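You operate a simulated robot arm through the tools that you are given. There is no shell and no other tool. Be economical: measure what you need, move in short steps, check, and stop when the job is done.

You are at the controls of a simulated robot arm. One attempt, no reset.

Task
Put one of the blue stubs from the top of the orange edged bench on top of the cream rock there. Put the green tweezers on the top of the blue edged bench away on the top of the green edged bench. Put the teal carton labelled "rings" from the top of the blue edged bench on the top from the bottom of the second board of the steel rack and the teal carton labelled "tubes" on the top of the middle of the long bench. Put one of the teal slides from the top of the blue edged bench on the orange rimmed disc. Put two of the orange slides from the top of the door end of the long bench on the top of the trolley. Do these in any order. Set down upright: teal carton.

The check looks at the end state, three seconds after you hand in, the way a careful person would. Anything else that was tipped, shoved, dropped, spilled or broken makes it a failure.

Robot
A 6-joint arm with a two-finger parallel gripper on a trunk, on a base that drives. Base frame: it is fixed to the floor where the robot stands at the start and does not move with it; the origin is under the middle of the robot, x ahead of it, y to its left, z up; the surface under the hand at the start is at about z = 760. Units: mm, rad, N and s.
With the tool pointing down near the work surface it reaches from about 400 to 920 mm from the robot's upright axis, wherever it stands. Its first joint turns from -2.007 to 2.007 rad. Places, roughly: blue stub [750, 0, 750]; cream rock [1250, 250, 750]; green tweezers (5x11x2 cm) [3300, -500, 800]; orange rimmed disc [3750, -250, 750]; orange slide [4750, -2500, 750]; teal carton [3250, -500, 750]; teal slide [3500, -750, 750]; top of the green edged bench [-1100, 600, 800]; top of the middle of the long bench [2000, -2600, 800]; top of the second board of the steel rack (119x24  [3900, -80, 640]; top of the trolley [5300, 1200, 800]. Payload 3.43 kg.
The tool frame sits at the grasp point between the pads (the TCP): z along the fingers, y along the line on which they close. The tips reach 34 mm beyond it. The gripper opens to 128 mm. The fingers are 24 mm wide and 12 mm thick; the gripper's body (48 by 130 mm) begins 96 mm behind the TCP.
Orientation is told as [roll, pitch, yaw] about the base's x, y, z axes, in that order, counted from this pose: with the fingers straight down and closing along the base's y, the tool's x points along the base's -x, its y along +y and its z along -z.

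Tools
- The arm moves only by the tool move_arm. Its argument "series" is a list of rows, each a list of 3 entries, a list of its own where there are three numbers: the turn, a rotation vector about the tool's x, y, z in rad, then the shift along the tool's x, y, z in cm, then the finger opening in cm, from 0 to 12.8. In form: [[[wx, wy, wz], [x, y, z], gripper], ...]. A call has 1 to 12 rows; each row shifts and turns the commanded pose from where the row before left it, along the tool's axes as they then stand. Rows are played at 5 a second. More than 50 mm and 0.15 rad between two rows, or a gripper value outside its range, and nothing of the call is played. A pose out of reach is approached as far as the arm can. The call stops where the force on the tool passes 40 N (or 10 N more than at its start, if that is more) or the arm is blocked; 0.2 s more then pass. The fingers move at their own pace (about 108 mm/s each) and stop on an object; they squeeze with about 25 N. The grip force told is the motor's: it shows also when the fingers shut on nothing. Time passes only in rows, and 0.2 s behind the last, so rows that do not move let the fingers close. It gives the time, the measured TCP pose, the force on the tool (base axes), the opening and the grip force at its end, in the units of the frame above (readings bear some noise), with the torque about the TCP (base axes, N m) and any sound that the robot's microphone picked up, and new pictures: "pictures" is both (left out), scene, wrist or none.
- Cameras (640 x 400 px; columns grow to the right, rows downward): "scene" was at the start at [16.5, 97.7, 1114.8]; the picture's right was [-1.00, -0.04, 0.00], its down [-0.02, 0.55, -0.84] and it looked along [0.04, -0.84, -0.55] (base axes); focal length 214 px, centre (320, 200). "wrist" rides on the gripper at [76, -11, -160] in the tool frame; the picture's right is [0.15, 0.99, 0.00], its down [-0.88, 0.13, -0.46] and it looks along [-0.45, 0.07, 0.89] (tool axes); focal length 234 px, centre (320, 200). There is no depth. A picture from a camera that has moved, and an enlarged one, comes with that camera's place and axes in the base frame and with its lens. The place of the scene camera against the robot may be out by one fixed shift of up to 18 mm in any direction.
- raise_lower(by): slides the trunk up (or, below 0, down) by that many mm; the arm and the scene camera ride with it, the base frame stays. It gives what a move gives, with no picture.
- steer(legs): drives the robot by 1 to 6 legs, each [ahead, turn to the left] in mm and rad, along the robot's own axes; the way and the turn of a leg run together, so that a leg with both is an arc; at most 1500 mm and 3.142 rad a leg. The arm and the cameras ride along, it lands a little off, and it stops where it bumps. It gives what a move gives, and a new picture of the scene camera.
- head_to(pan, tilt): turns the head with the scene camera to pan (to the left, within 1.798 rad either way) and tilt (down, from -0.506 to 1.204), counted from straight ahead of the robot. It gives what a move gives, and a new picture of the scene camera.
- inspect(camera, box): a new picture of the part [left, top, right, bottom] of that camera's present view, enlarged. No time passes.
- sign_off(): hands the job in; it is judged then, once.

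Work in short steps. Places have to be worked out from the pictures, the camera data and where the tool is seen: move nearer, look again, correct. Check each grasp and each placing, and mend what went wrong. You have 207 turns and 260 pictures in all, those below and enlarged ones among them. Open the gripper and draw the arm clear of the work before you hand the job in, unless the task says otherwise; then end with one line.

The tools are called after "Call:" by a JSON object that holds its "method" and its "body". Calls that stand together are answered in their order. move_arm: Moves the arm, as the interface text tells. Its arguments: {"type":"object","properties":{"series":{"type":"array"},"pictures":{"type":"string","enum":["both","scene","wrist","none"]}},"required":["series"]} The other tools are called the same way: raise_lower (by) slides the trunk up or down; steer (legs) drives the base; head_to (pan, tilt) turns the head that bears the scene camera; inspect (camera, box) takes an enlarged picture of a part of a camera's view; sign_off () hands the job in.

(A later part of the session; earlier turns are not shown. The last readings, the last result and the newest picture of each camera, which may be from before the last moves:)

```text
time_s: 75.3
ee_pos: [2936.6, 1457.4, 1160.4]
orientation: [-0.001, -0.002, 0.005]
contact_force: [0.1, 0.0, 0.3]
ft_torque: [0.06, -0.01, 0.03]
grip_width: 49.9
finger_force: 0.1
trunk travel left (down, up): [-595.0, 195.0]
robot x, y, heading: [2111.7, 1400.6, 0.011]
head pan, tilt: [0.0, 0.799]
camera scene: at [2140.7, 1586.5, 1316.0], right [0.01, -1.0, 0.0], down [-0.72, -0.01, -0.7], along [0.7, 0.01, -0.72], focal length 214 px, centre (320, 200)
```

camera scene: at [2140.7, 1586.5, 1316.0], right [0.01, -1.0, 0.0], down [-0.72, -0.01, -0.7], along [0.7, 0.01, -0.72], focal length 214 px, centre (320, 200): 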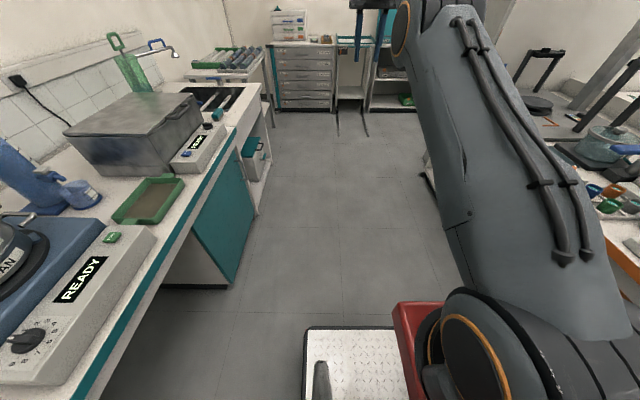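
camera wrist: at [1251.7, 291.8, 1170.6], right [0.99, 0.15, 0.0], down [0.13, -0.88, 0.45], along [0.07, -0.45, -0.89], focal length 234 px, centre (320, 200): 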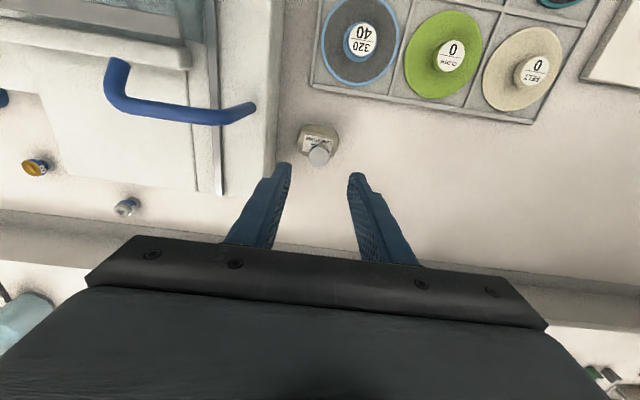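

I split the refused retraction into smaller steps and draw the arm in. Then I'll look up ahead to find the room's layout.

Call:
{"method": "move_arm", "body": {"series": [[[0, 0, 0], [4.5, 0, 0], 5], [[0, 0, 0], [4.5, 0, 0], 5], [[0, 0, 0], [4.5, 0, 0], 5], [[0, 0, 0], [4.5, 0, 0], 5], [[0, 0, 0], [4.5, 0, 0], 5], [[0, 0, 0], [4.5, 0, 0], 5], [[0, 0, 0], [4.5, 0, 0], 5], [[0, 0, 0], [4.5, 0, 0], 5]], "pictures": "none"}}

Call:
{"method": "head_to", "body": {"pan": -0.4, "tilt": 0.3}}

```text
time_s: 77.1
ee_pos: [2578.2, 1456.4, 1159.0]
orientation: [0.0, -0.001, 0.005]
contact_force: [0.9, 0.2, -1.4]
ft_torque: [-0.01, 0.07, -0.03]
grip_width: 50.1
finger_force: 0.0
trunk travel left (down, up): [-595.0, 195.0]
robot x, y, heading: [2110.9, 1396.3, 0.011]
head pan, tilt: [0.0, 0.799]
```

```text
time_s: 78.0
ee_pos: [2577.0, 1456.6, 1159.0]
orientation: [0.0, -0.001, 0.005]
contact_force: [0.3, -0.3, -0.2]
ft_torque: [0.03, 0.0, -0.01]
grip_width: 49.9
finger_force: 0.0
trunk travel left (down, up): [-595.0, 195.0]
robot x, y, heading: [2109.3, 1399.2, 0.013]
head pan, tilt: [-0.4, 0.3]
camera scene: at [2146.4, 1550.3, 1360.2], right [-0.38, -0.93, 0.0], down [-0.27, 0.11, -0.95], along [0.88, -0.36, -0.3], focal length 214 px, centre (320, 200)
```

scene: 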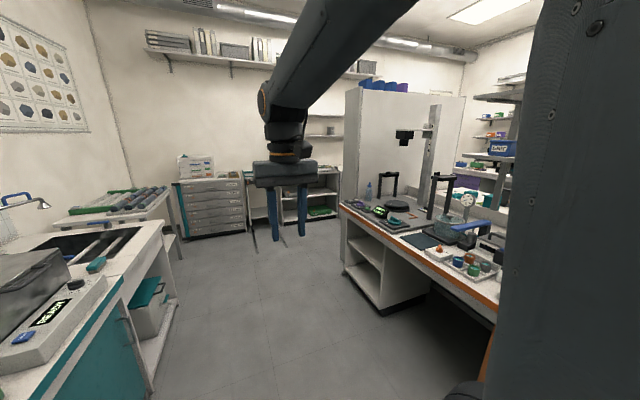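

The island ends near x ≈ 3740. I'll drive ahead to see whether there's a way round its far end to the blue side.

Call:
{"method": "steer", "body": {"legs": [[1500, 0], [300, 0]]}}

Call:
{"method": "head_to", "body": {"pan": -0.9, "tilt": 0.4}}

```text
time_s: 87.1
ee_pos: [4382.8, 1465.2, 1159.3]
orientation: [-0.001, -0.003, -0.004]
contact_force: [-0.1, -0.2, -0.1]
ft_torque: [0.01, 0.01, 0.02]
grip_width: 50.3
finger_force: 0.1
trunk travel left (down, up): [-595.0, 195.0]
robot x, y, heading: [3914.1, 1407.5, 0.008]
head pan, tilt: [-0.4, 0.3]
camera scene: at [3952.5, 1562.5, 1360.3], right [-0.39, -0.92, 0.0], down [-0.27, 0.11, -0.96], along [0.88, -0.37, -0.3], focal length 214 px, centre (320, 200)
```

scene: 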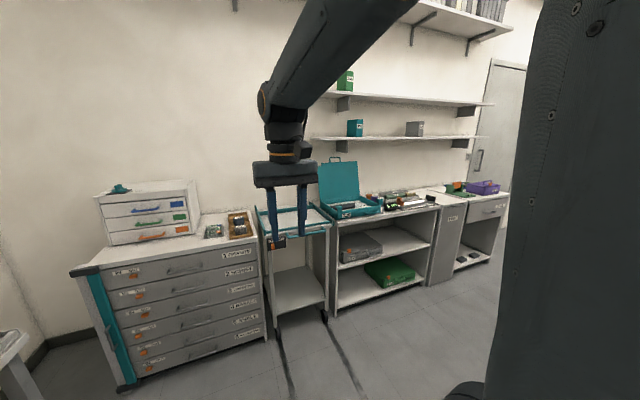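

```text
time_s: 88.1
ee_pos: [4383.1, 1464.6, 1158.7]
orientation: [0.002, -0.003, -0.006]
contact_force: [0.3, 0.4, 0.6]
ft_torque: [0.03, 0.03, 0.0]
grip_width: 50.0
finger_force: 0.0
trunk travel left (down, up): [-595.0, 195.0]
robot x, y, heading: [3913.1, 1412.7, -0.0]
head pan, tilt: [-0.901, 0.4]
camera scene: at [3924.2, 1526.2, 1351.1], right [-0.78, -0.62, 0.0], down [-0.24, 0.3, -0.92], along [0.57, -0.72, -0.39], focal length 214 px, centre (320, 200)
```

scene: 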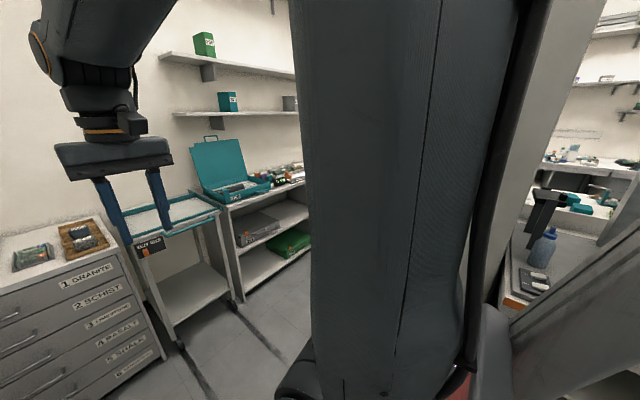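

The trolley with a teal rim stands near (5300, 1200). I'll go to x ≈ 4400, turn right, and look down the cross aisle.

Call:
{"method": "steer", "body": {"legs": [[480, 0], [0, -1.571]]}}

Call:
{"method": "head_to", "body": {"pan": 0, "tilt": 0.4}}

```text
time_s: 94.8
ee_pos: [4448.4, 947.9, 1159.5]
orientation: [0.0, 0.0, -1.579]
contact_force: [0.0, 0.5, -0.4]
ft_torque: [0.01, 0.0, 0.0]
grip_width: 50.1
finger_force: 0.1
trunk travel left (down, up): [-595.0, 195.0]
robot x, y, heading: [4397.5, 1414.1, -1.566]
head pan, tilt: [-0.901, 0.4]
camera scene: at [4531.8, 1408.2, 1351.0], right [-0.62, 0.78, 0.0], down [0.3, 0.24, -0.92], along [-0.72, -0.57, -0.39], focal length 214 px, centre (320, 200)
```

scene: 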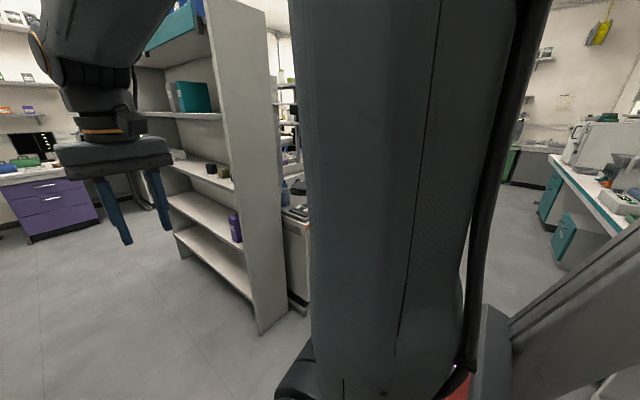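

```text
time_s: 96.0
ee_pos: [4449.0, 947.2, 1159.1]
orientation: [0.001, -0.002, -1.579]
contact_force: [0.0, -0.2, 0.0]
ft_torque: [0.0, -0.05, 0.0]
grip_width: 50.2
finger_force: 0.1
trunk travel left (down, up): [-595.0, 195.0]
robot x, y, heading: [4395.5, 1415.7, -1.569]
head pan, tilt: [0.0, 0.4]
camera scene: at [4604.3, 1373.0, 1351.0], right [-1.0, 0.0, 0.0], down [0.0, 0.39, -0.92], along [0.0, -0.92, -0.39], focal length 214 px, centre (320, 200)
```

scene: 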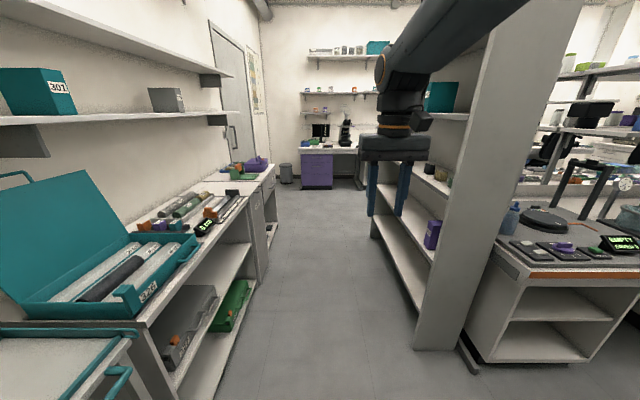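

I'm in the cross aisle, with the steel rack on the right and its open side facing +x. I'll drive down this aisle, easing left a little to centre the robot.

Call:
{"method": "steer", "body": {"legs": [[700, 0.09], [700, -0.09], [500, 0]]}}

Call:
{"method": "head_to", "body": {"pan": 0, "tilt": 0.4}}

```text
time_s: 105.8
ee_pos: [4518.1, -952.4, 1159.0]
orientation: [0.0, -0.002, -1.576]
contact_force: [-0.6, 1.1, 0.4]
ft_torque: [-0.01, -0.03, 0.01]
grip_width: 49.9
finger_force: 0.0
trunk travel left (down, up): [-595.0, 195.0]
robot x, y, heading: [4465.8, -484.5, -1.568]
head pan, tilt: [0.0, 0.4]
camera scene: at [4673.4, -527.0, 1351.1], right [-1.0, 0.0, 0.0], down [0.0, 0.39, -0.92], along [0.0, -0.92, -0.39], focal length 214 px, centre (320, 200)
```

scene: 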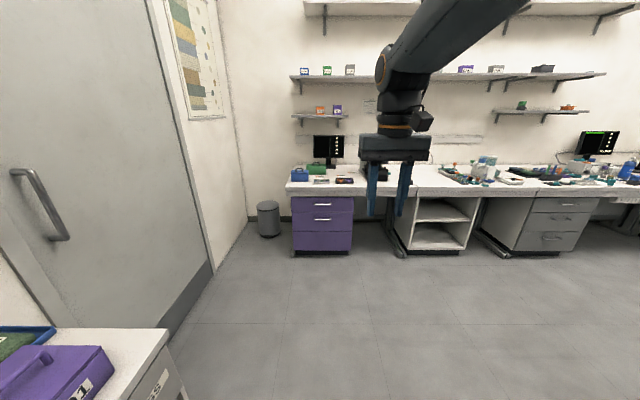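

```text
time_s: 106.4
ee_pos: [4518.4, -953.0, 1158.3]
orientation: [-0.001, -0.003, -1.576]
contact_force: [-0.2, -0.1, 0.0]
ft_torque: [-0.03, 0.01, -0.01]
grip_width: 49.8
finger_force: 0.0
trunk travel left (down, up): [-595.0, 195.0]
robot x, y, heading: [4465.5, -485.3, -1.569]
head pan, tilt: [0.0, 0.4]
camera scene: at [4673.4, -527.1, 1351.0], right [-1.0, 0.0, 0.0], down [0.0, 0.39, -0.92], along [0.0, -0.92, -0.39], focal length 214 px, centre (320, 200)
```

scene: 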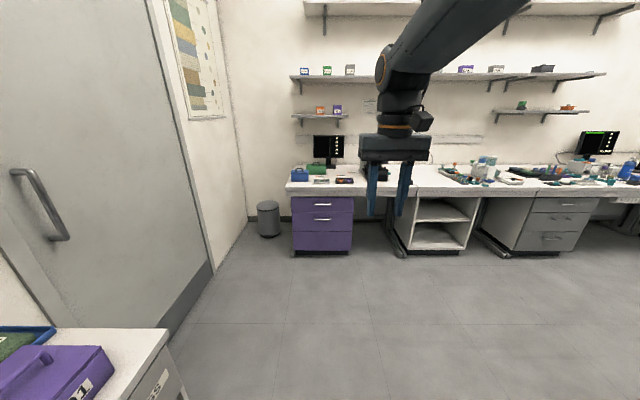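

The long bench's door end is ahead. I'll drive closer and look down at its top for the orange slides.

Call:
{"method": "head_to", "body": {"pan": 0, "tilt": 0.7}}

Call:
{"method": "steer", "body": {"legs": [[1150, 0]]}}

Call:
{"method": "inspect", "body": {"camera": "scene", "box": [200, 60, 520, 200]}}

```text
time_s: 107.2
ee_pos: [4518.6, -953.7, 1158.8]
orientation: [0.0, -0.003, -1.576]
contact_force: [-0.1, 0.5, 0.3]
ft_torque: [0.02, 0.02, 0.03]
grip_width: 49.9
finger_force: 0.1
trunk travel left (down, up): [-595.0, 195.0]
robot x, y, heading: [4465.7, -484.0, -1.571]
head pan, tilt: [0.0, 0.7]
camera scene: at [4673.3, -519.4, 1324.3], right [-1.0, 0.0, 0.0], down [0.0, 0.64, -0.77], along [0.0, -0.77, -0.64], focal length 214 px, centre (320, 200)
```

scene: 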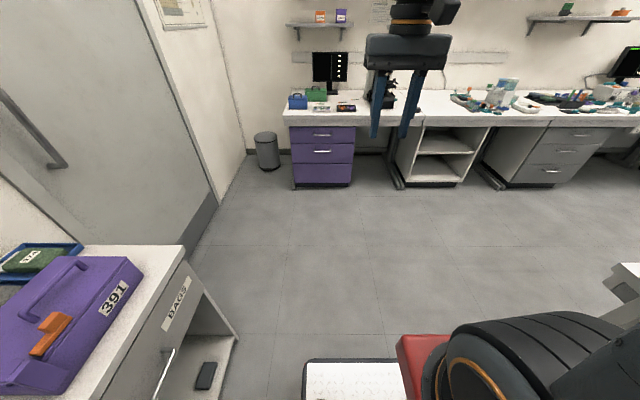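

```text
time_s: 113.1
ee_pos: [4517.8, -2104.3, 1160.5]
orientation: [0.001, -0.001, -1.577]
contact_force: [0.6, 0.2, -0.6]
ft_torque: [-0.01, 0.0, 0.01]
grip_width: 50.3
finger_force: 0.1
trunk travel left (down, up): [-595.0, 195.0]
robot x, y, heading: [4465.9, -1638.0, -1.568]
head pan, tilt: [0.0, 0.7]
camera scene: at [4673.8, -1671.2, 1324.2], right [-1.0, 0.0, 0.0], down [0.0, 0.64, -0.76], along [0.0, -0.76, -0.64], focal length 214 px, centre (320, 200)
```

scene: 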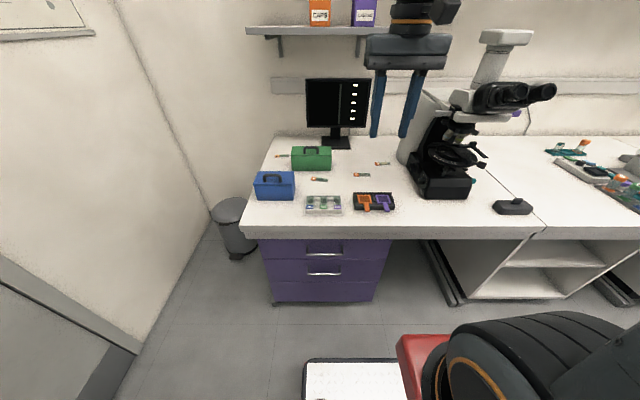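

```text
2.00 times, centred on (360, 130) of scene
camera zoom: at [4673.8, -1671.2, 1324.2], right [-1.0, 0.0, 0.0], down [0.0, 0.64, -0.76], along [0.0, -0.76, -0.64], focal length 429 px, centre (240, 340)
```

zoom: 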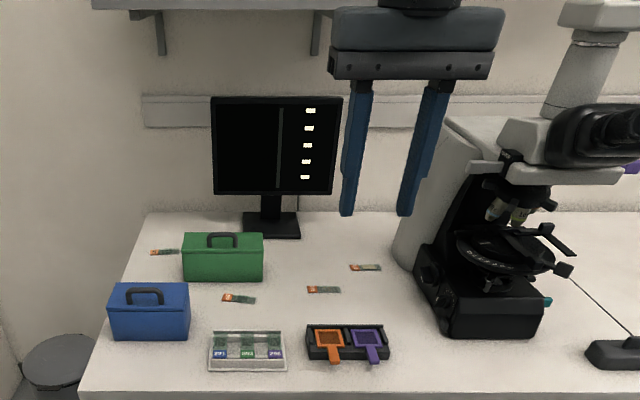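

Four small slides with orange ends lie on the bench. I'll zoom in on them.

Call:
{"method": "inspect", "body": {"camera": "scene", "box": [296, 140, 408, 210]}}

Call:
{"method": "inspect", "body": {"camera": "scene", "box": [250, 140, 362, 210]}}

```text
5.71 times, centred on (352, 175) of scene
camera zoom: at [4673.8, -1671.2, 1324.2], right [-1.0, 0.0, 0.0], down [0.0, 0.64, -0.76], along [0.0, -0.76, -0.64], focal length 1226 px, centre (137, 343)
```

zoom: 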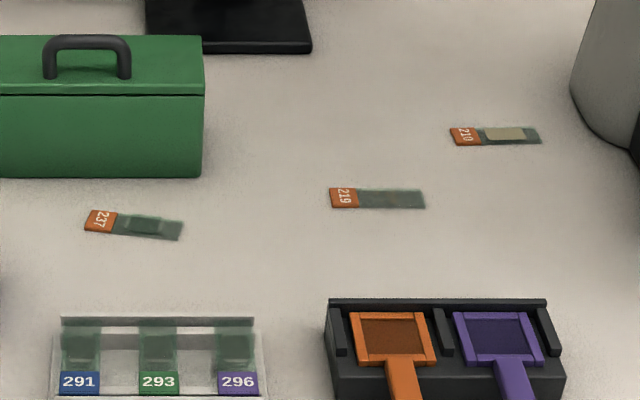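

```text
5.71 times, centred on (306, 175) of scene
camera zoom: at [4673.8, -1671.2, 1324.2], right [-1.0, 0.0, 0.0], down [0.0, 0.64, -0.76], along [0.0, -0.76, -0.64], focal length 1226 px, centre (400, 343)
```

zoom: 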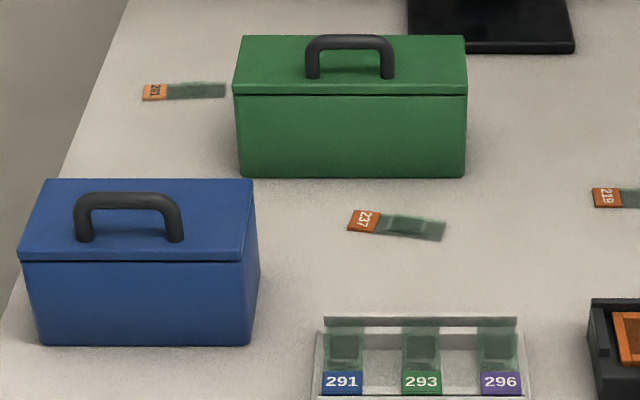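

Slides 237 at about (4677, -2485) and 219 at about (4472, -2525) both lie along x. I'll drive 150 mm closer and turn the gripper 90° so the fingers close along y.

Call:
{"method": "steer", "body": {"legs": [[150, 0]]}}

Call:
{"method": "move_arm", "body": {"series": [[[0, 0, -0.143], [0, 0, 0], 5], [[0, 0, -0.143], [0, 0, 0], 5], [[0, 0, -0.143], [0, 0, 0], 5], [[0, 0, -0.143], [0, 0, 0], 5], [[0, 0, -0.143], [0, 0, 0], 5], [[0, 0, -0.143], [0, 0, 0], 5], [[0, 0, -0.143], [0, 0, 0], 5], [[0, 0, -0.143], [0, 0, 0], 5], [[0, 0, -0.143], [0, 0, 0], 5], [[0, 0, -0.143], [0, 0, 0], 5], [[0, 0, -0.143], [0, 0, 0], 5]], "pictures": "none"}}

```text
time_s: 114.4
ee_pos: [4517.8, -2255.8, 1159.4]
orientation: [0.0, -0.001, -1.579]
contact_force: [0.4, 0.5, 0.1]
ft_torque: [-0.03, 0.0, 0.01]
grip_width: 50.0
finger_force: 0.1
trunk travel left (down, up): [-595.0, 195.0]
robot x, y, heading: [4470.5, -1790.4, -1.572]
head pan, tilt: [0.0, 0.7]
camera scene: at [4673.7, -1822.7, 1324.2], right [-1.0, 0.0, 0.0], down [0.0, 0.64, -0.77], along [0.0, -0.77, -0.64], focal length 214 px, centre (320, 200)
```

scene: 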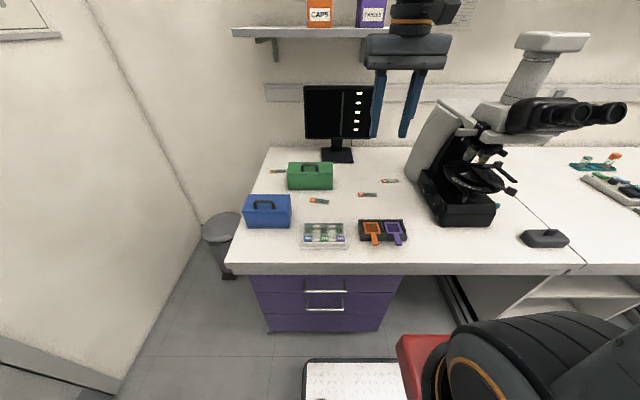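

```text
time_s: 116.8
ee_pos: [4517.4, -2256.9, 1159.9]
orientation: [-0.001, 0.0, -0.007]
contact_force: [-0.5, -0.7, -0.1]
ft_torque: [0.04, 0.0, 0.0]
grip_width: 50.4
finger_force: 0.0
trunk travel left (down, up): [-595.0, 195.0]
robot x, y, heading: [4468.2, -1789.9, -1.573]
head pan, tilt: [0.0, 0.7]
```

I'll move above the slides for a wrist view.

Call:
{"method": "move_arm", "body": {"series": [[[0, 0, 0], [-1, -4.5, 0], 5], [[0, 0, 0], [-1, -4.5, 0], 5], [[0, 0, 0], [-1, -4.5, 0], 5], [[0, 0, 0], [-1, -4.5, 0], 5], [[0, 0, 0], [0, -3.4, 0], 5], [[0, 0, 0], [0, 0, 4.5], 5], [[0, 0, 0], [0, 0, 4.5], 5], [[0, 0, 0], [0, 0, 4.5], 5], [[0, 0, 0], [0, 0, 4.5], 5]]}}

```text
time_s: 118.8
ee_pos: [4556.2, -2471.6, 980.8]
orientation: [-0.002, 0.001, -0.007]
contact_force: [-0.2, 0.8, 0.8]
ft_torque: [-0.03, 0.0, -0.01]
grip_width: 49.6
finger_force: 0.1
trunk travel left (down, up): [-595.0, 195.0]
robot x, y, heading: [4465.8, -1789.0, -1.572]
head pan, tilt: [0.0, 0.7]
camera scene: at [4673.7, -1822.5, 1324.2], right [-1.0, 0.0, 0.0], down [0.0, 0.64, -0.77], along [0.0, -0.77, -0.64], focal length 214 px, centre (320, 200)
camera wrist: at [4480.7, -2483.0, 1140.9], right [-0.14, 0.99, 0.0], down [0.88, 0.13, 0.46], along [0.45, 0.06, -0.89], focal length 234 px, centre (320, 200)
```

scene: 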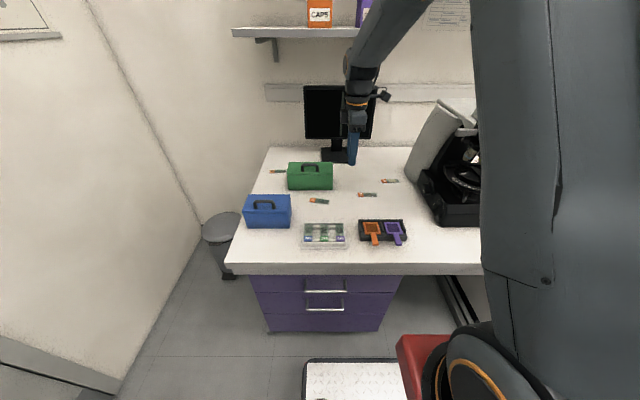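
wrist: 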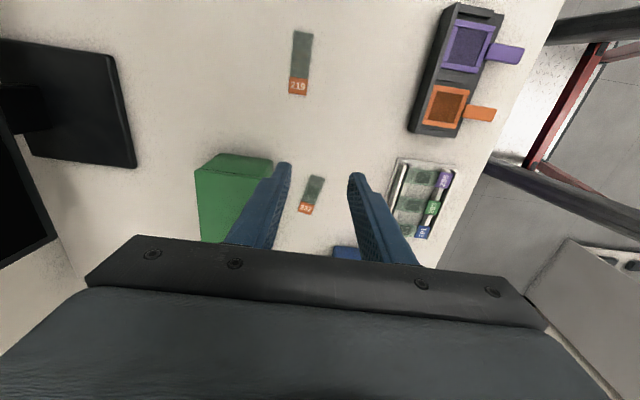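

237 is centred near (4667, -2473) with a yaw of about -0.11. I'll move above it, align, and go down to 860 for another look.

Call:
{"method": "move_arm", "body": {"series": [[[0, 0, 0], [-3.7, 0, 0], 5], [[0, 0, 0], [-3.7, 0, 0], 5], [[0, 0, 0], [-3.7, 0, 0], 5], [[0, 0, 0.1], [0, 0, 0], 5], [[0, 0, 0], [0, 0, 4], 5], [[0, 0, 0], [0, 0, 4], 5], [[0, 0, 0], [0, 0, 4], 5]]}}

Call:
{"method": "inspect", "body": {"camera": "wrist", "box": [240, 110, 400, 210]}}

```text
time_s: 120.4
ee_pos: [4665.6, -2471.8, 859.6]
orientation: [-0.002, -0.001, -0.106]
contact_force: [0.0, 0.4, 0.3]
ft_torque: [-0.04, -0.01, 0.02]
grip_width: 49.9
finger_force: 0.1
trunk travel left (down, up): [-595.0, 195.0]
robot x, y, heading: [4469.3, -1787.4, -1.572]
head pan, tilt: [0.0, 0.7]
camera scene: at [4673.6, -1822.5, 1324.2], right [-1.0, 0.0, 0.0], down [0.0, 0.64, -0.77], along [0.0, -0.77, -0.64], focal length 214 px, centre (320, 200)
camera wrist: at [4590.2, -2475.9, 1021.4], right [-0.04, 1.0, 0.0], down [0.89, 0.04, 0.46], along [0.46, 0.02, -0.89], focal length 234 px, centre (320, 200)
```

scene: 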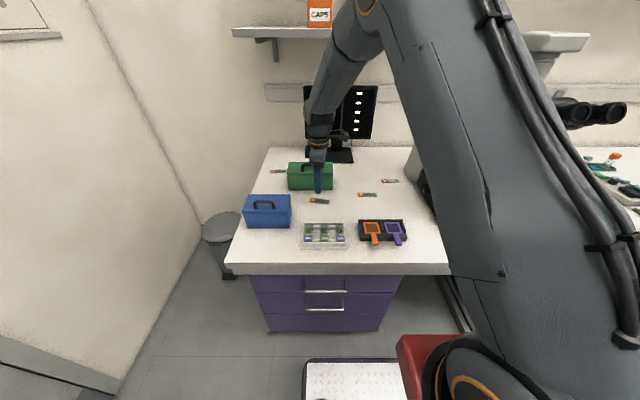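
wrist: 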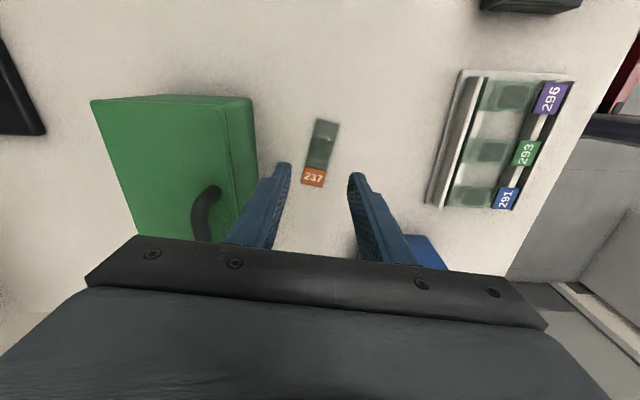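

```text
4.00 times, centred on (320, 160) of wrist
camera zoom: at [4590.2, -2475.9, 1021.4], right [-0.04, 1.0, 0.0], down [0.89, 0.04, 0.46], along [0.46, 0.02, -0.89], focal length 937 px, centre (320, 360)
```

zoom: 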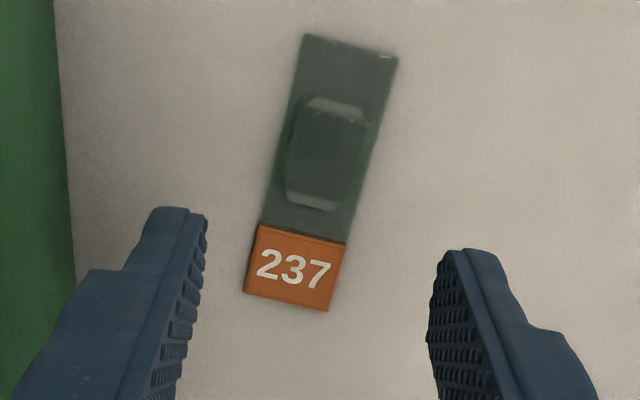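

237 is now at (4667.5, -2473), yaw -0.186. I'll correct the alignment, go down to TCP 802, and then step until I feel the bench.

Call:
{"method": "move_arm", "body": {"series": [[[0, 0, 0.08], [-0.2, -0.15, 0], 5], [[0, 0, 0], [0, 0, 4], 5], [[0, 0, 0], [0, 0, 1.5], 5], [[0, 0, 0], [0, 0, 0], 5]], "pictures": "none"}}

Call:
{"method": "move_arm", "body": {"series": [[[0, 0, 0], [0, 0, 0.3], 5], [[0, 0, 0], [0, 0, 0.2], 5], [[0, 0, 0], [0, 0, 0], 5]], "pictures": "none"}}

Call:
{"method": "inspect", "body": {"camera": "wrist", "box": [240, 110, 400, 210]}}

```text
time_s: 121.4
ee_pos: [4667.3, -2474.0, 804.8]
orientation: [-0.003, -0.001, -0.187]
contact_force: [0.0, 0.2, 0.2]
ft_torque: [0.0, -0.03, 0.03]
grip_width: 49.9
finger_force: 0.0
trunk travel left (down, up): [-595.0, 195.0]
robot x, y, heading: [4469.1, -1787.2, -1.568]
head pan, tilt: [0.0, 0.7]
```

```text
time_s: 122.2
ee_pos: [4667.8, -2473.9, 800.1]
orientation: [-0.002, 0.0, -0.187]
contact_force: [0.7, 0.3, 0.0]
ft_torque: [-0.01, 0.0, -0.01]
grip_width: 49.9
finger_force: 0.1
trunk travel left (down, up): [-595.0, 195.0]
robot x, y, heading: [4466.7, -1791.4, -1.576]
head pan, tilt: [0.0, 0.7]
```

```text
4.00 times, centred on (320, 160) of wrist
camera zoom: at [4592.9, -2471.6, 960.8], right [0.04, 1.0, 0.0], down [0.89, -0.03, 0.46], along [0.46, -0.02, -0.89], focal length 937 px, centre (320, 360)
```

zoom: 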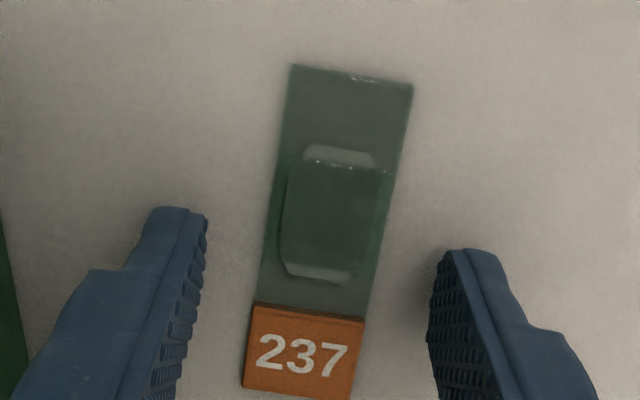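

The slide is well aligned between the fingers. I'll step down until I touch the bench.

Call:
{"method": "move_arm", "body": {"series": [[[0, 0, 0], [0, 0, 0.2], 5], [[0, 0, 0], [0, 0, 0.2], 5], [[0, 0, 0], [0, 0, 0], 5]], "pictures": "none"}}

Call:
{"method": "move_arm", "body": {"series": [[[0, 0, 0], [0, 0, 0.15], 5], [[0, 0, 0], [0, 0, 0], 5]], "pictures": "none"}}

```text
time_s: 123.0
ee_pos: [4668.3, -2474.4, 795.9]
orientation: [0.0, -0.001, -0.187]
contact_force: [-0.3, -0.1, 0.6]
ft_torque: [-0.01, -0.02, 0.01]
grip_width: 50.0
finger_force: 0.0
trunk travel left (down, up): [-595.0, 195.0]
robot x, y, heading: [4465.9, -1789.4, -1.571]
head pan, tilt: [0.0, 0.7]
```

```text
time_s: 123.6
ee_pos: [4669.7, -2474.1, 794.4]
orientation: [-0.003, 0.0, -0.185]
contact_force: [-0.2, 0.4, 0.5]
ft_torque: [-0.02, -0.04, -0.01]
grip_width: 49.9
finger_force: 0.2
trunk travel left (down, up): [-595.0, 195.0]
robot x, y, heading: [4472.1, -1788.8, -1.573]
head pan, tilt: [0.0, 0.7]
```

There's still no contact at TCP 794.4. I'll go 1 mm lower and close gently.

Call:
{"method": "move_arm", "body": {"series": [[[0, 0, 0], [0, 0, 0.1], 5], [[0, 0, 0], [0, 0, 0], 3.5], [[0, 0, 0], [0, 0, 0], 2], [[0, 0, 0], [0, 0, 0], 1.5], [[0, 0, 0], [0, 0, 0], 1.5], [[0, 0, 0], [0, 0, 0], 1.5]], "pictures": "wrist"}}

```text
time_s: 125.0
ee_pos: [4668.6, -2474.4, 794.0]
orientation: [-0.002, 0.001, -0.186]
contact_force: [5.7, 2.8, 17.1]
ft_torque: [0.46, -0.13, -0.12]
grip_width: 24.6
finger_force: 24.6
trunk travel left (down, up): [-595.0, 195.0]
robot x, y, heading: [4468.9, -1789.5, -1.568]
head pan, tilt: [0.0, 0.7]
camera wrist: at [4594.0, -2471.3, 954.9], right [0.04, 1.0, 0.0], down [0.89, -0.03, 0.46], along [0.46, -0.02, -0.89], focal length 234 px, centre (320, 200)
```

wrist: 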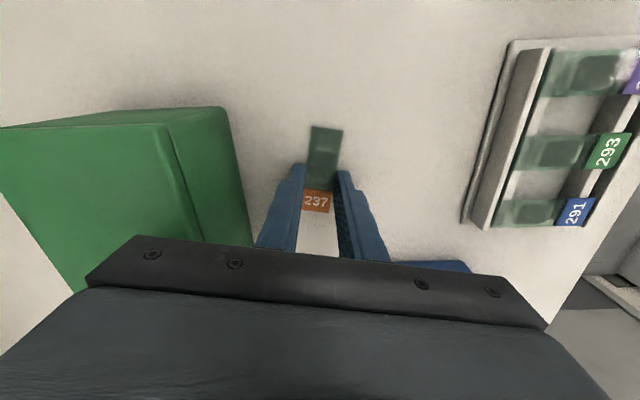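

The slide is gripped at 24.6 mm. I'll lift it and check.

Call:
{"method": "move_arm", "body": {"series": [[[0, 0, 0], [0, 0, -0.5], 1.5], [[0, 0, 0], [0, 0, -3], 1.5], [[0, 0, 0], [0, 0, -4.5], 1.5], [[0, 0, 0], [0, 0, -4.5], 1.5], [[0, 0, 0], [0, 0, -4.5], 1.5], [[0, 0, 0], [0, 0, -4.5], 1.5], [[0, 0, 0], [0, 0, -4.5], 1.5]], "pictures": "wrist"}}

```text
time_s: 126.6
ee_pos: [4669.5, -2472.3, 1052.8]
orientation: [0.001, 0.0, -0.187]
contact_force: [0.5, -1.3, -0.1]
ft_torque: [0.0, 0.02, -0.01]
grip_width: 24.4
finger_force: 24.9
trunk travel left (down, up): [-595.0, 195.0]
robot x, y, heading: [4467.6, -1787.2, -1.575]
head pan, tilt: [0.0, 0.7]
camera wrist: at [4594.6, -2471.1, 1214.4], right [0.04, 1.0, 0.0], down [0.89, -0.03, 0.46], along [0.45, -0.02, -0.89], focal length 234 px, centre (320, 200)
```

wrist: 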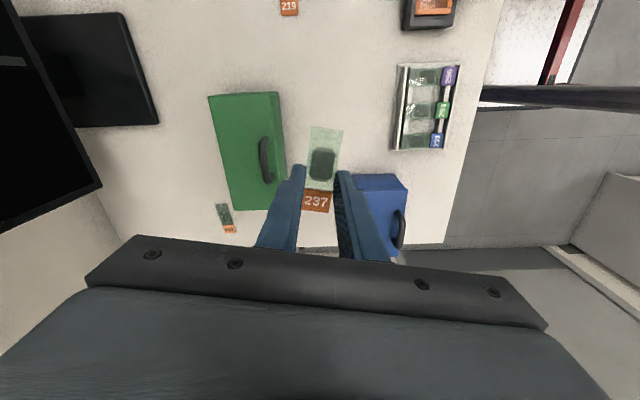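

The slide is held. I'll retract the arm over the robot's front before driving back to the trolley.

Call:
{"method": "move_arm", "body": {"series": [[[0, 0, 0], [2.5, 4, -1], 1.5], [[0, 0, 0], [2.5, 4, -1], 1.5], [[0, 0, 0], [2.5, 4, -1], 1.5], [[0, 0, 0], [2.5, 4, -1], 1.5], [[0, 0, 0], [2.5, 4, -1], 1.5], [[0, 0, 0], [0, 4, -1], 1.5], [[0, 0, 0], [0, 2, -1], 1.5]], "pictures": "none"}}

Call:
{"method": "steer", "body": {"legs": [[-1500, 0], [-1490, 0], [0, 1.571]]}}

```text
time_s: 128.2
ee_pos: [4595.3, -2193.9, 1122.8]
orientation: [-0.002, 0.001, -0.186]
contact_force: [-0.3, 0.4, -0.4]
ft_torque: [0.04, -0.01, -0.02]
grip_width: 24.5
finger_force: 25.3
trunk travel left (down, up): [-595.0, 195.0]
robot x, y, heading: [4466.4, -1783.9, -1.571]
head pan, tilt: [0.0, 0.7]
```

```text
time_s: 146.4
ee_pos: [4877.8, 1321.5, 1122.8]
orientation: [-0.001, -0.001, 1.377]
contact_force: [0.7, 0.4, -0.3]
ft_torque: [0.0, 0.0, -0.04]
grip_width: 24.5
finger_force: 25.0
trunk travel left (down, up): [-595.0, 195.0]
robot x, y, heading: [4475.0, 1197.6, -0.006]
head pan, tilt: [0.0, 0.7]
camera scene: at [4509.2, 1382.9, 1324.2], right [-0.01, -1.0, 0.0], down [-0.64, 0.01, -0.76], along [0.76, -0.01, -0.64], focal length 214 px, centre (320, 200)
```

scene: 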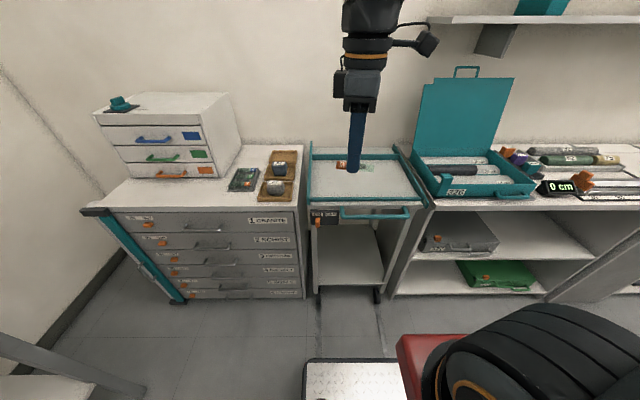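

The trolley top spans about x 5135–5455 and y 1005–1390. I'll carry the slide over (5250, 1270).

Call:
{"method": "move_arm", "body": {"series": [[[0, 0, 0], [-0.25, -4.16, 0], 1.5], [[0, 0, 0], [-0.25, -4.16, 0], 1.5], [[0, 0, 0], [-0.25, -4.16, 0], 1.5], [[0, 0, 0], [-0.25, -4.16, 0], 1.5], [[0, 0, 0], [-0.25, -4.16, 0], 1.5], [[0, 0, 0], [-0.25, -4.16, 0], 1.5], [[0, 0, 0], [-0.25, -4.16, 0], 1.5], [[0, 0, 0], [-0.25, -4.16, 0], 1.5], [[0, 0, 0], [-0.25, -4.16, 0], 1.5], [[0, 0, 0], [0, 0, 4.5], 1.5], [[0, 0, 0], [0, 0, 4.5], 1.5], [[0, 0, 0], [0, 0, 4.5], 1.5]]}}

```text
time_s: 149.0
ee_pos: [5249.3, 1270.7, 989.6]
orientation: [-0.004, 0.0, 1.376]
contact_force: [-0.2, 0.3, 1.4]
ft_torque: [-0.02, -0.02, -0.01]
grip_width: 24.4
finger_force: 25.4
trunk travel left (down, up): [-595.0, 195.0]
robot x, y, heading: [4469.7, 1198.4, -0.008]
head pan, tilt: [0.0, 0.7]
camera scene: at [4509.0, 1382.9, 1324.2], right [-0.01, -1.0, 0.0], down [-0.64, 0.01, -0.77], along [0.77, -0.01, -0.64], focal length 214 px, centre (320, 200)
camera wrist: at [5246.9, 1193.2, 1149.7], right [-1.0, 0.05, 0.0], down [0.04, 0.89, 0.46], along [0.02, 0.46, -0.89], focal length 234 px, centre (320, 200)
```

scene: 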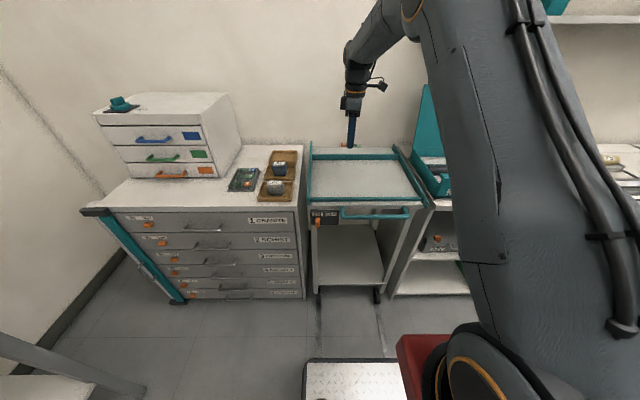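
wrist: 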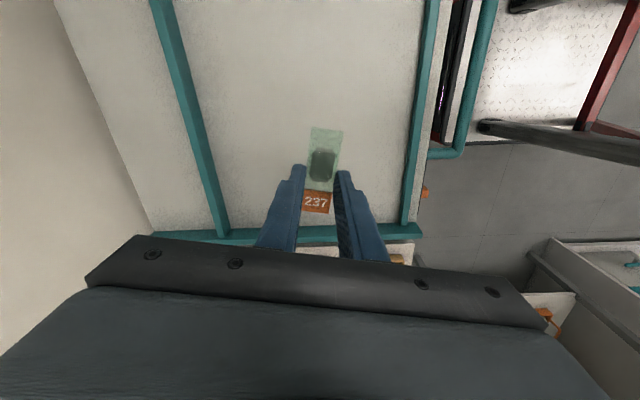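

The slide is well within the rails. I'll go down to TCP 865 and look.

Call:
{"method": "move_arm", "body": {"series": [[[0, 0, 0], [0, 0, 4.2], 1.5], [[0, 0, 0], [0, 0, 4.2], 1.5], [[0, 0, 0], [0, 0, 4], 1.5], [[0, 0, 0], [0, 0, 0], 1.5]], "pictures": "none"}}

Call:
{"method": "inspect", "body": {"camera": "scene", "box": [300, 130, 412, 200]}}

```text
time_s: 150.0
ee_pos: [5250.8, 1271.1, 863.4]
orientation: [-0.001, 0.0, 1.378]
contact_force: [-0.9, -0.3, 0.2]
ft_torque: [-0.01, 0.01, -0.03]
grip_width: 24.6
finger_force: 25.3
trunk travel left (down, up): [-595.0, 195.0]
robot x, y, heading: [4471.6, 1197.3, -0.013]
head pan, tilt: [0.0, 0.7]
```

```text
5.71 times, centred on (356, 165) of scene
camera zoom: at [4509.2, 1382.9, 1324.2], right [-0.01, -1.0, 0.0], down [-0.64, 0.01, -0.76], along [0.76, -0.01, -0.64], focal length 1226 px, centre (114, 400)
```

zoom: 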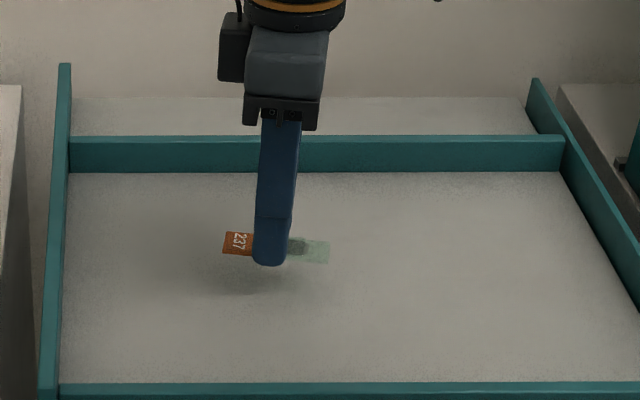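

The tips are about 20 mm above the surface. I'll step down with force checks.

Call:
{"method": "move_arm", "body": {"series": [[[0, 0, 0], [0, 0, 1], 1.5], [[0, 0, 0], [0, 0, 0.4], 1.5], [[0, 0, 0], [0, 0, 0], 1.5]], "pictures": "none"}}

Call:
{"method": "move_arm", "body": {"series": [[[0, 0, 0], [0, 0, 0.3], 1.5], [[0, 0, 0], [0, 0, 0], 1.5]], "pictures": "none"}}

Call:
{"method": "inspect", "body": {"camera": "scene", "box": [330, 160, 378, 190]}}

```text
time_s: 150.8
ee_pos: [5250.8, 1271.9, 848.1]
orientation: [-0.001, 0.001, 1.376]
contact_force: [0.1, -0.5, -0.4]
ft_torque: [-0.01, -0.01, -0.02]
grip_width: 24.7
finger_force: 25.2
trunk travel left (down, up): [-595.0, 195.0]
robot x, y, heading: [4472.1, 1195.2, -0.011]
head pan, tilt: [0.0, 0.7]
```

```text
time_s: 151.4
ee_pos: [5249.9, 1271.2, 847.2]
orientation: [-0.002, -0.001, 1.376]
contact_force: [0.1, -0.3, 0.1]
ft_torque: [0.01, 0.02, -0.01]
grip_width: 24.7
finger_force: 25.4
trunk travel left (down, up): [-595.0, 195.0]
robot x, y, heading: [4469.7, 1198.2, -0.008]
head pan, tilt: [0.0, 0.7]
```

```text
13.33 times, centred on (354, 175) of scene
camera zoom: at [4509.3, 1382.9, 1324.2], right [-0.01, -1.0, 0.0], down [-0.64, 0.01, -0.76], along [0.76, -0.01, -0.64], focal length 2860 px, centre (-133, 533)
```

zoom: 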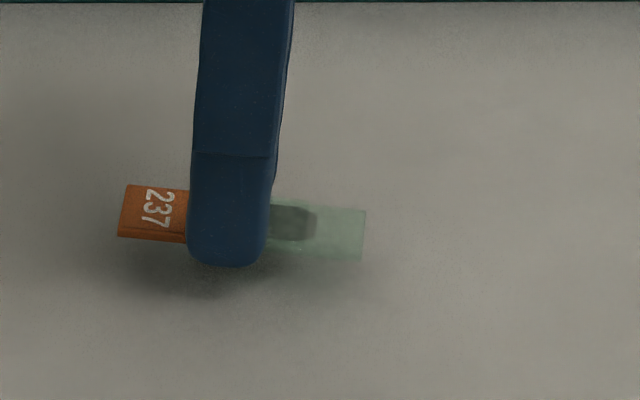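

Still a gap of several millimetres. I'll keep stepping.

Call:
{"method": "move_arm", "body": {"series": [[[0, 0, 0], [0, 0, 0.3], 1.5], [[0, 0, 0], [0, 0, 0.2], 1.5], [[0, 0, 0], [0, 0, 0], 1.5]], "pictures": "none"}}

Call:
{"method": "move_arm", "body": {"series": [[[0, 0, 0], [0, 0, 0.3], 1.5], [[0, 0, 0], [0, 0, 0], 1.5]], "pictures": "none"}}

Call:
{"method": "move_arm", "body": {"series": [[[0, 0, 0], [0, 0, 0.3], 1.5], [[0, 0, 0], [0, 0, 0], 1.5]], "pictures": "none"}}

Call:
{"method": "inspect", "body": {"camera": "scene", "box": [330, 160, 378, 190]}}

```text
time_s: 152.2
ee_pos: [5248.7, 1271.8, 841.8]
orientation: [-0.002, 0.0, 1.377]
contact_force: [0.0, -0.1, -0.5]
ft_torque: [-0.03, 0.02, -0.03]
grip_width: 24.6
finger_force: 24.8
trunk travel left (down, up): [-595.0, 195.0]
robot x, y, heading: [4469.4, 1195.3, -0.01]
head pan, tilt: [0.0, 0.7]
```

```text
time_s: 152.8
ee_pos: [5250.2, 1271.2, 839.0]
orientation: [-0.001, 0.0, 1.377]
contact_force: [-0.3, 0.0, 0.1]
ft_torque: [0.01, 0.01, -0.01]
grip_width: 24.7
finger_force: 24.9
trunk travel left (down, up): [-595.0, 195.0]
robot x, y, heading: [4472.4, 1198.2, -0.011]
head pan, tilt: [0.0, 0.7]
```

```text
time_s: 153.4
ee_pos: [5249.2, 1270.7, 836.4]
orientation: [-0.002, 0.001, 1.379]
contact_force: [0.2, 1.0, -0.3]
ft_torque: [-0.01, -0.03, 0.04]
grip_width: 24.3
finger_force: 25.0
trunk travel left (down, up): [-595.0, 195.0]
robot x, y, heading: [4468.2, 1199.0, -0.005]
head pan, tilt: [0.0, 0.7]
```

```text
13.33 times, centred on (354, 175) of scene
camera zoom: at [4509.3, 1382.9, 1324.2], right [-0.01, -1.0, 0.0], down [-0.64, 0.01, -0.76], along [0.76, -0.01, -0.64], focal length 2860 px, centre (-133, 533)
```

zoom: 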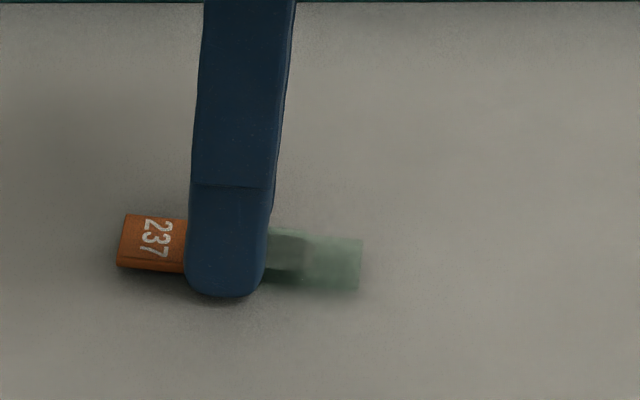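

Almost touching now. I'll take two more steps.

Call:
{"method": "move_arm", "body": {"series": [[[0, 0, 0], [0, 0, 0.2], 1.5], [[0, 0, 0], [0, 0, 0], 1.5]], "pictures": "none"}}

Call:
{"method": "move_arm", "body": {"series": [[[0, 0, 0], [0, 0, 0.2], 1.5], [[0, 0, 0], [0, 0, 0], 1.5]], "pictures": "none"}}

```text
time_s: 154.0
ee_pos: [5249.3, 1270.9, 833.9]
orientation: [-0.001, 0.0, 1.379]
contact_force: [0.5, -0.1, -0.3]
ft_torque: [-0.04, -0.02, 0.03]
grip_width: 24.4
finger_force: 25.1
trunk travel left (down, up): [-595.0, 195.0]
robot x, y, heading: [4471.9, 1196.2, -0.007]
head pan, tilt: [0.0, 0.7]
```

```text
time_s: 154.6
ee_pos: [5250.2, 1271.9, 832.5]
orientation: [-0.001, 0.0, 1.378]
contact_force: [-2.9, -0.7, 6.4]
ft_torque: [-0.01, 0.22, -0.02]
grip_width: 24.7
finger_force: 25.2
trunk travel left (down, up): [-595.0, 195.0]
robot x, y, heading: [4472.7, 1195.2, -0.007]
head pan, tilt: [0.0, 0.7]
```

Contact comes at TCP 832.5, so the trolley top is at about z = 799. I'll release and lift.

Call:
{"method": "move_arm", "body": {"series": [[[0, 0, 0], [0, 0, 0], 2.8], [[0, 0, 0], [0, 0, 0], 3.6], [[0, 0, 0], [0, 0, 0], 4.4], [[0, 0, 0], [0, 0, 0], 4.4], [[0, 0, 0], [0, 0, -3], 4.4], [[0, 0, 0], [0, 0, -4.5], 4.4], [[0, 0, 0], [0, 0, -4.5], 4.4], [[0, 0, 0], [0, 0, -4.5], 5], [[0, 0, 0], [0, 0, -4.5], 5], [[0, 0, 0], [0, 0, -4.5], 5]], "pictures": "none"}}

Call:
{"method": "inspect", "body": {"camera": "scene", "box": [300, 130, 412, 200]}}

Call:
{"method": "move_arm", "body": {"series": [[[0, 0, 0], [0.25, 4.16, 0], 5], [[0, 0, 0], [0.25, 4.16, 0], 5], [[0, 0, 0], [0.25, 4.16, 0], 5], [[0, 0, 0], [0.25, 4.16, 0], 5], [[0, 0, 0], [0.25, 4.16, 0], 5], [[0, 0, 0], [0.25, 4.16, 0], 5], [[0, 0, 0], [0.25, 4.16, 0], 5], [[0, 0, 0], [0.25, 4.16, 0], 5]], "pictures": "none"}}

```text
time_s: 156.8
ee_pos: [5249.2, 1272.6, 1086.5]
orientation: [-0.002, -0.001, 1.377]
contact_force: [0.2, -0.5, -0.4]
ft_torque: [0.02, 0.05, 0.01]
grip_width: 49.7
finger_force: 0.0
trunk travel left (down, up): [-595.0, 195.0]
robot x, y, heading: [4466.6, 1197.4, -0.007]
head pan, tilt: [0.0, 0.7]
```

```text
5.71 times, centred on (356, 165) of scene
camera zoom: at [4509.5, 1383.0, 1324.2], right [-0.01, -1.0, 0.0], down [-0.64, 0.01, -0.76], along [0.76, -0.01, -0.64], focal length 1226 px, centre (114, 400)
```

zoom: 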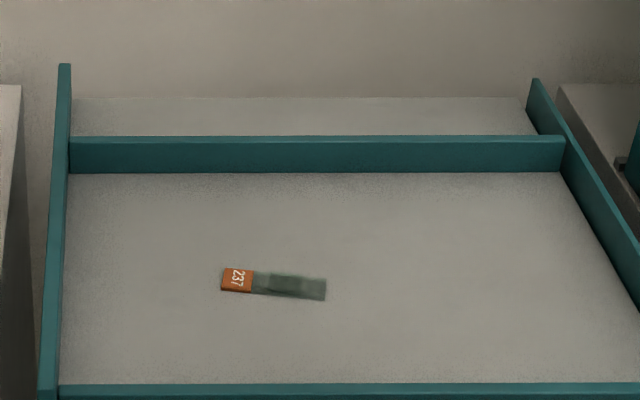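

```text
time_s: 158.6
ee_pos: [4919.7, 1316.1, 1085.0]
orientation: [-0.002, 0.0, 1.377]
contact_force: [0.7, -0.2, -0.2]
ft_torque: [0.0, 0.04, -0.03]
grip_width: 49.8
finger_force: 0.1
trunk travel left (down, up): [-595.0, 195.0]
robot x, y, heading: [4473.8, 1197.4, -0.006]
head pan, tilt: [0.0, 0.7]
```

Slide 237 is placed. I'll drive back for slide 219.

Call:
{"method": "steer", "body": {"legs": [[0, -1.565], [1500, 0], [1490, 0]]}}

```text
time_s: 176.8
ee_pos: [4580.9, -2222.8, 1085.3]
orientation: [-0.003, 0.001, -0.185]
contact_force: [-0.2, 0.0, 0.1]
ft_torque: [0.03, -0.04, 0.03]
grip_width: 50.1
finger_force: 0.1
trunk travel left (down, up): [-595.0, 195.0]
robot x, y, heading: [4460.6, -1776.8, -1.568]
head pan, tilt: [0.0, 0.7]
camera scene: at [4664.4, -1809.3, 1324.2], right [-1.0, 0.0, 0.0], down [0.0, 0.64, -0.76], along [0.0, -0.76, -0.64], focal length 214 px, centre (320, 200)
```

scene: 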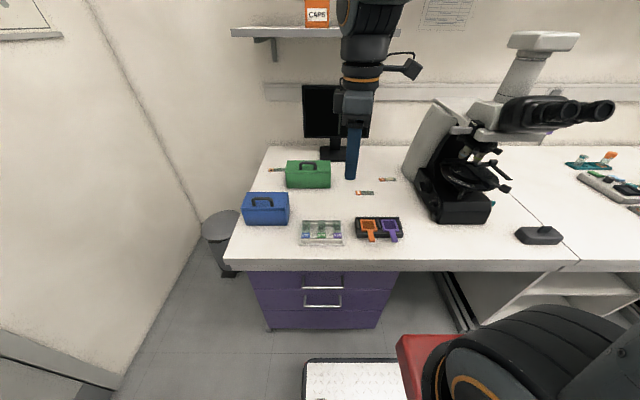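

I'll square the yaw and move above slide 219.

Call:
{"method": "move_arm", "body": {"series": [[[0, 0, -0.093], [0, 0, 0], 5], [[0, 0, -0.092], [0, 0, 0], 5], [[0, 0, 0], [1.65, -4.17, 0], 5], [[0, 0, 0], [1.65, -4.17, 0], 5], [[0, 0, 0], [1.65, -4.17, 0], 5], [[0, 0, 0], [1.65, -4.17, 0], 5], [[0, 0, 0], [1.65, -4.17, 0], 5], [[0, 0, 0], [1.65, -4.17, 0], 5], [[0, 0, 0], [1.65, -4.17, 0], 5], [[0, 0, 0], [0, 0, 4.5], 5], [[0, 0, 0], [0, 0, 4.5], 5], [[0, 0, 0], [0, 0, 4.5], 5]], "pictures": "none"}}

Call:
{"method": "move_arm", "body": {"series": [[[0, 0, 0], [0, 0, 4.5], 5], [[0, 0, 0], [0, 0, 4], 5], [[0, 0, 0], [0, 0, 0], 5]], "pictures": "wrist"}}

Call:
{"method": "inspect", "body": {"camera": "wrist", "box": [240, 110, 400, 210]}}

```text
time_s: 179.4
ee_pos: [4467.1, -2515.7, 952.0]
orientation: [-0.004, 0.0, 0.0]
contact_force: [0.1, 0.2, 0.1]
ft_torque: [-0.03, 0.0, -0.03]
grip_width: 50.1
finger_force: 0.1
trunk travel left (down, up): [-595.0, 195.0]
robot x, y, heading: [4457.9, -1772.5, -1.566]
head pan, tilt: [0.0, 0.7]
```

```text
time_s: 180.2
ee_pos: [4467.7, -2515.2, 865.3]
orientation: [-0.002, 0.0, 0.001]
contact_force: [0.2, -0.4, -0.4]
ft_torque: [-0.03, 0.0, -0.02]
grip_width: 49.9
finger_force: 0.0
trunk travel left (down, up): [-595.0, 195.0]
robot x, y, heading: [4461.6, -1780.1, -1.57]
head pan, tilt: [0.0, 0.7]
camera wrist: at [4392.5, -2527.3, 1026.5], right [-0.15, 0.99, 0.0], down [0.88, 0.13, 0.46], along [0.45, 0.06, -0.89], focal length 234 px, centre (320, 200)
```

wrist: 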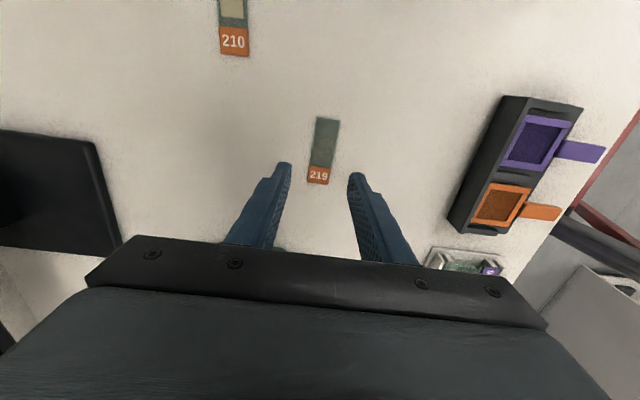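

```text
4.00 times, centred on (320, 160) of wrist
camera zoom: at [4392.5, -2527.3, 1026.5], right [-0.15, 0.99, 0.0], down [0.88, 0.13, 0.46], along [0.45, 0.06, -0.89], focal length 937 px, centre (320, 360)
```

zoom: 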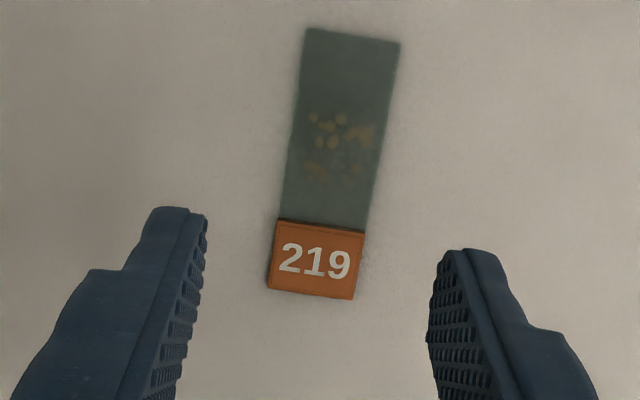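

219 is centred at (4465.5, -2515) with yaw about 0, right under the tool. I'll go down and grip as before.

Call:
{"method": "move_arm", "body": {"series": [[[0, 0, 0], [0.2, 0, 3], 5], [[0, 0, 0], [0, 0, 2.5], 5], [[0, 0, 0], [0, 0, 1.2], 5], [[0, 0, 0], [0, 0, 0.3], 5], [[0, 0, 0], [0, 0, 0], 5]], "pictures": "none"}}

Call:
{"method": "move_arm", "body": {"series": [[[0, 0, 0], [0, 0, 0.15], 5], [[0, 0, 0], [0, 0, 0], 3.5], [[0, 0, 0], [0, 0, 0], 2], [[0, 0, 0], [0, 0, 0], 1.5], [[0, 0, 0], [0, 0, 0], 1.5], [[0, 0, 0], [0, 0, 0], 1.5]], "pictures": "wrist"}}

```text
time_s: 181.4
ee_pos: [4465.0, -2514.8, 795.8]
orientation: [-0.001, 0.001, -0.002]
contact_force: [0.6, 0.4, 0.1]
ft_torque: [0.04, -0.01, -0.05]
grip_width: 50.3
finger_force: 0.0
trunk travel left (down, up): [-595.0, 195.0]
robot x, y, heading: [4458.9, -1775.0, -1.567]
head pan, tilt: [0.0, 0.7]
```

```text
time_s: 182.8
ee_pos: [4464.9, -2515.2, 794.1]
orientation: [-0.002, 0.0, 0.0]
contact_force: [-0.1, -0.7, 0.5]
ft_torque: [-0.02, -0.02, -0.04]
grip_width: 24.5
finger_force: 25.4
trunk travel left (down, up): [-595.0, 195.0]
robot x, y, heading: [4459.6, -1774.4, -1.567]
head pan, tilt: [0.0, 0.7]
camera wrist: at [4390.3, -2527.4, 955.1], right [-0.15, 0.99, 0.0], down [0.88, 0.13, 0.46], along [0.45, 0.07, -0.89], focal length 234 px, centre (320, 200)
```

wrist: 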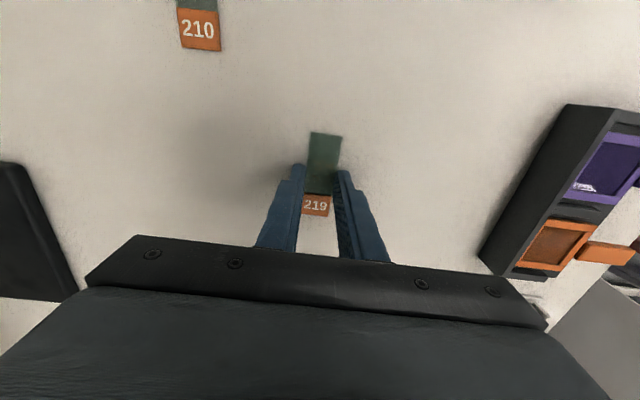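

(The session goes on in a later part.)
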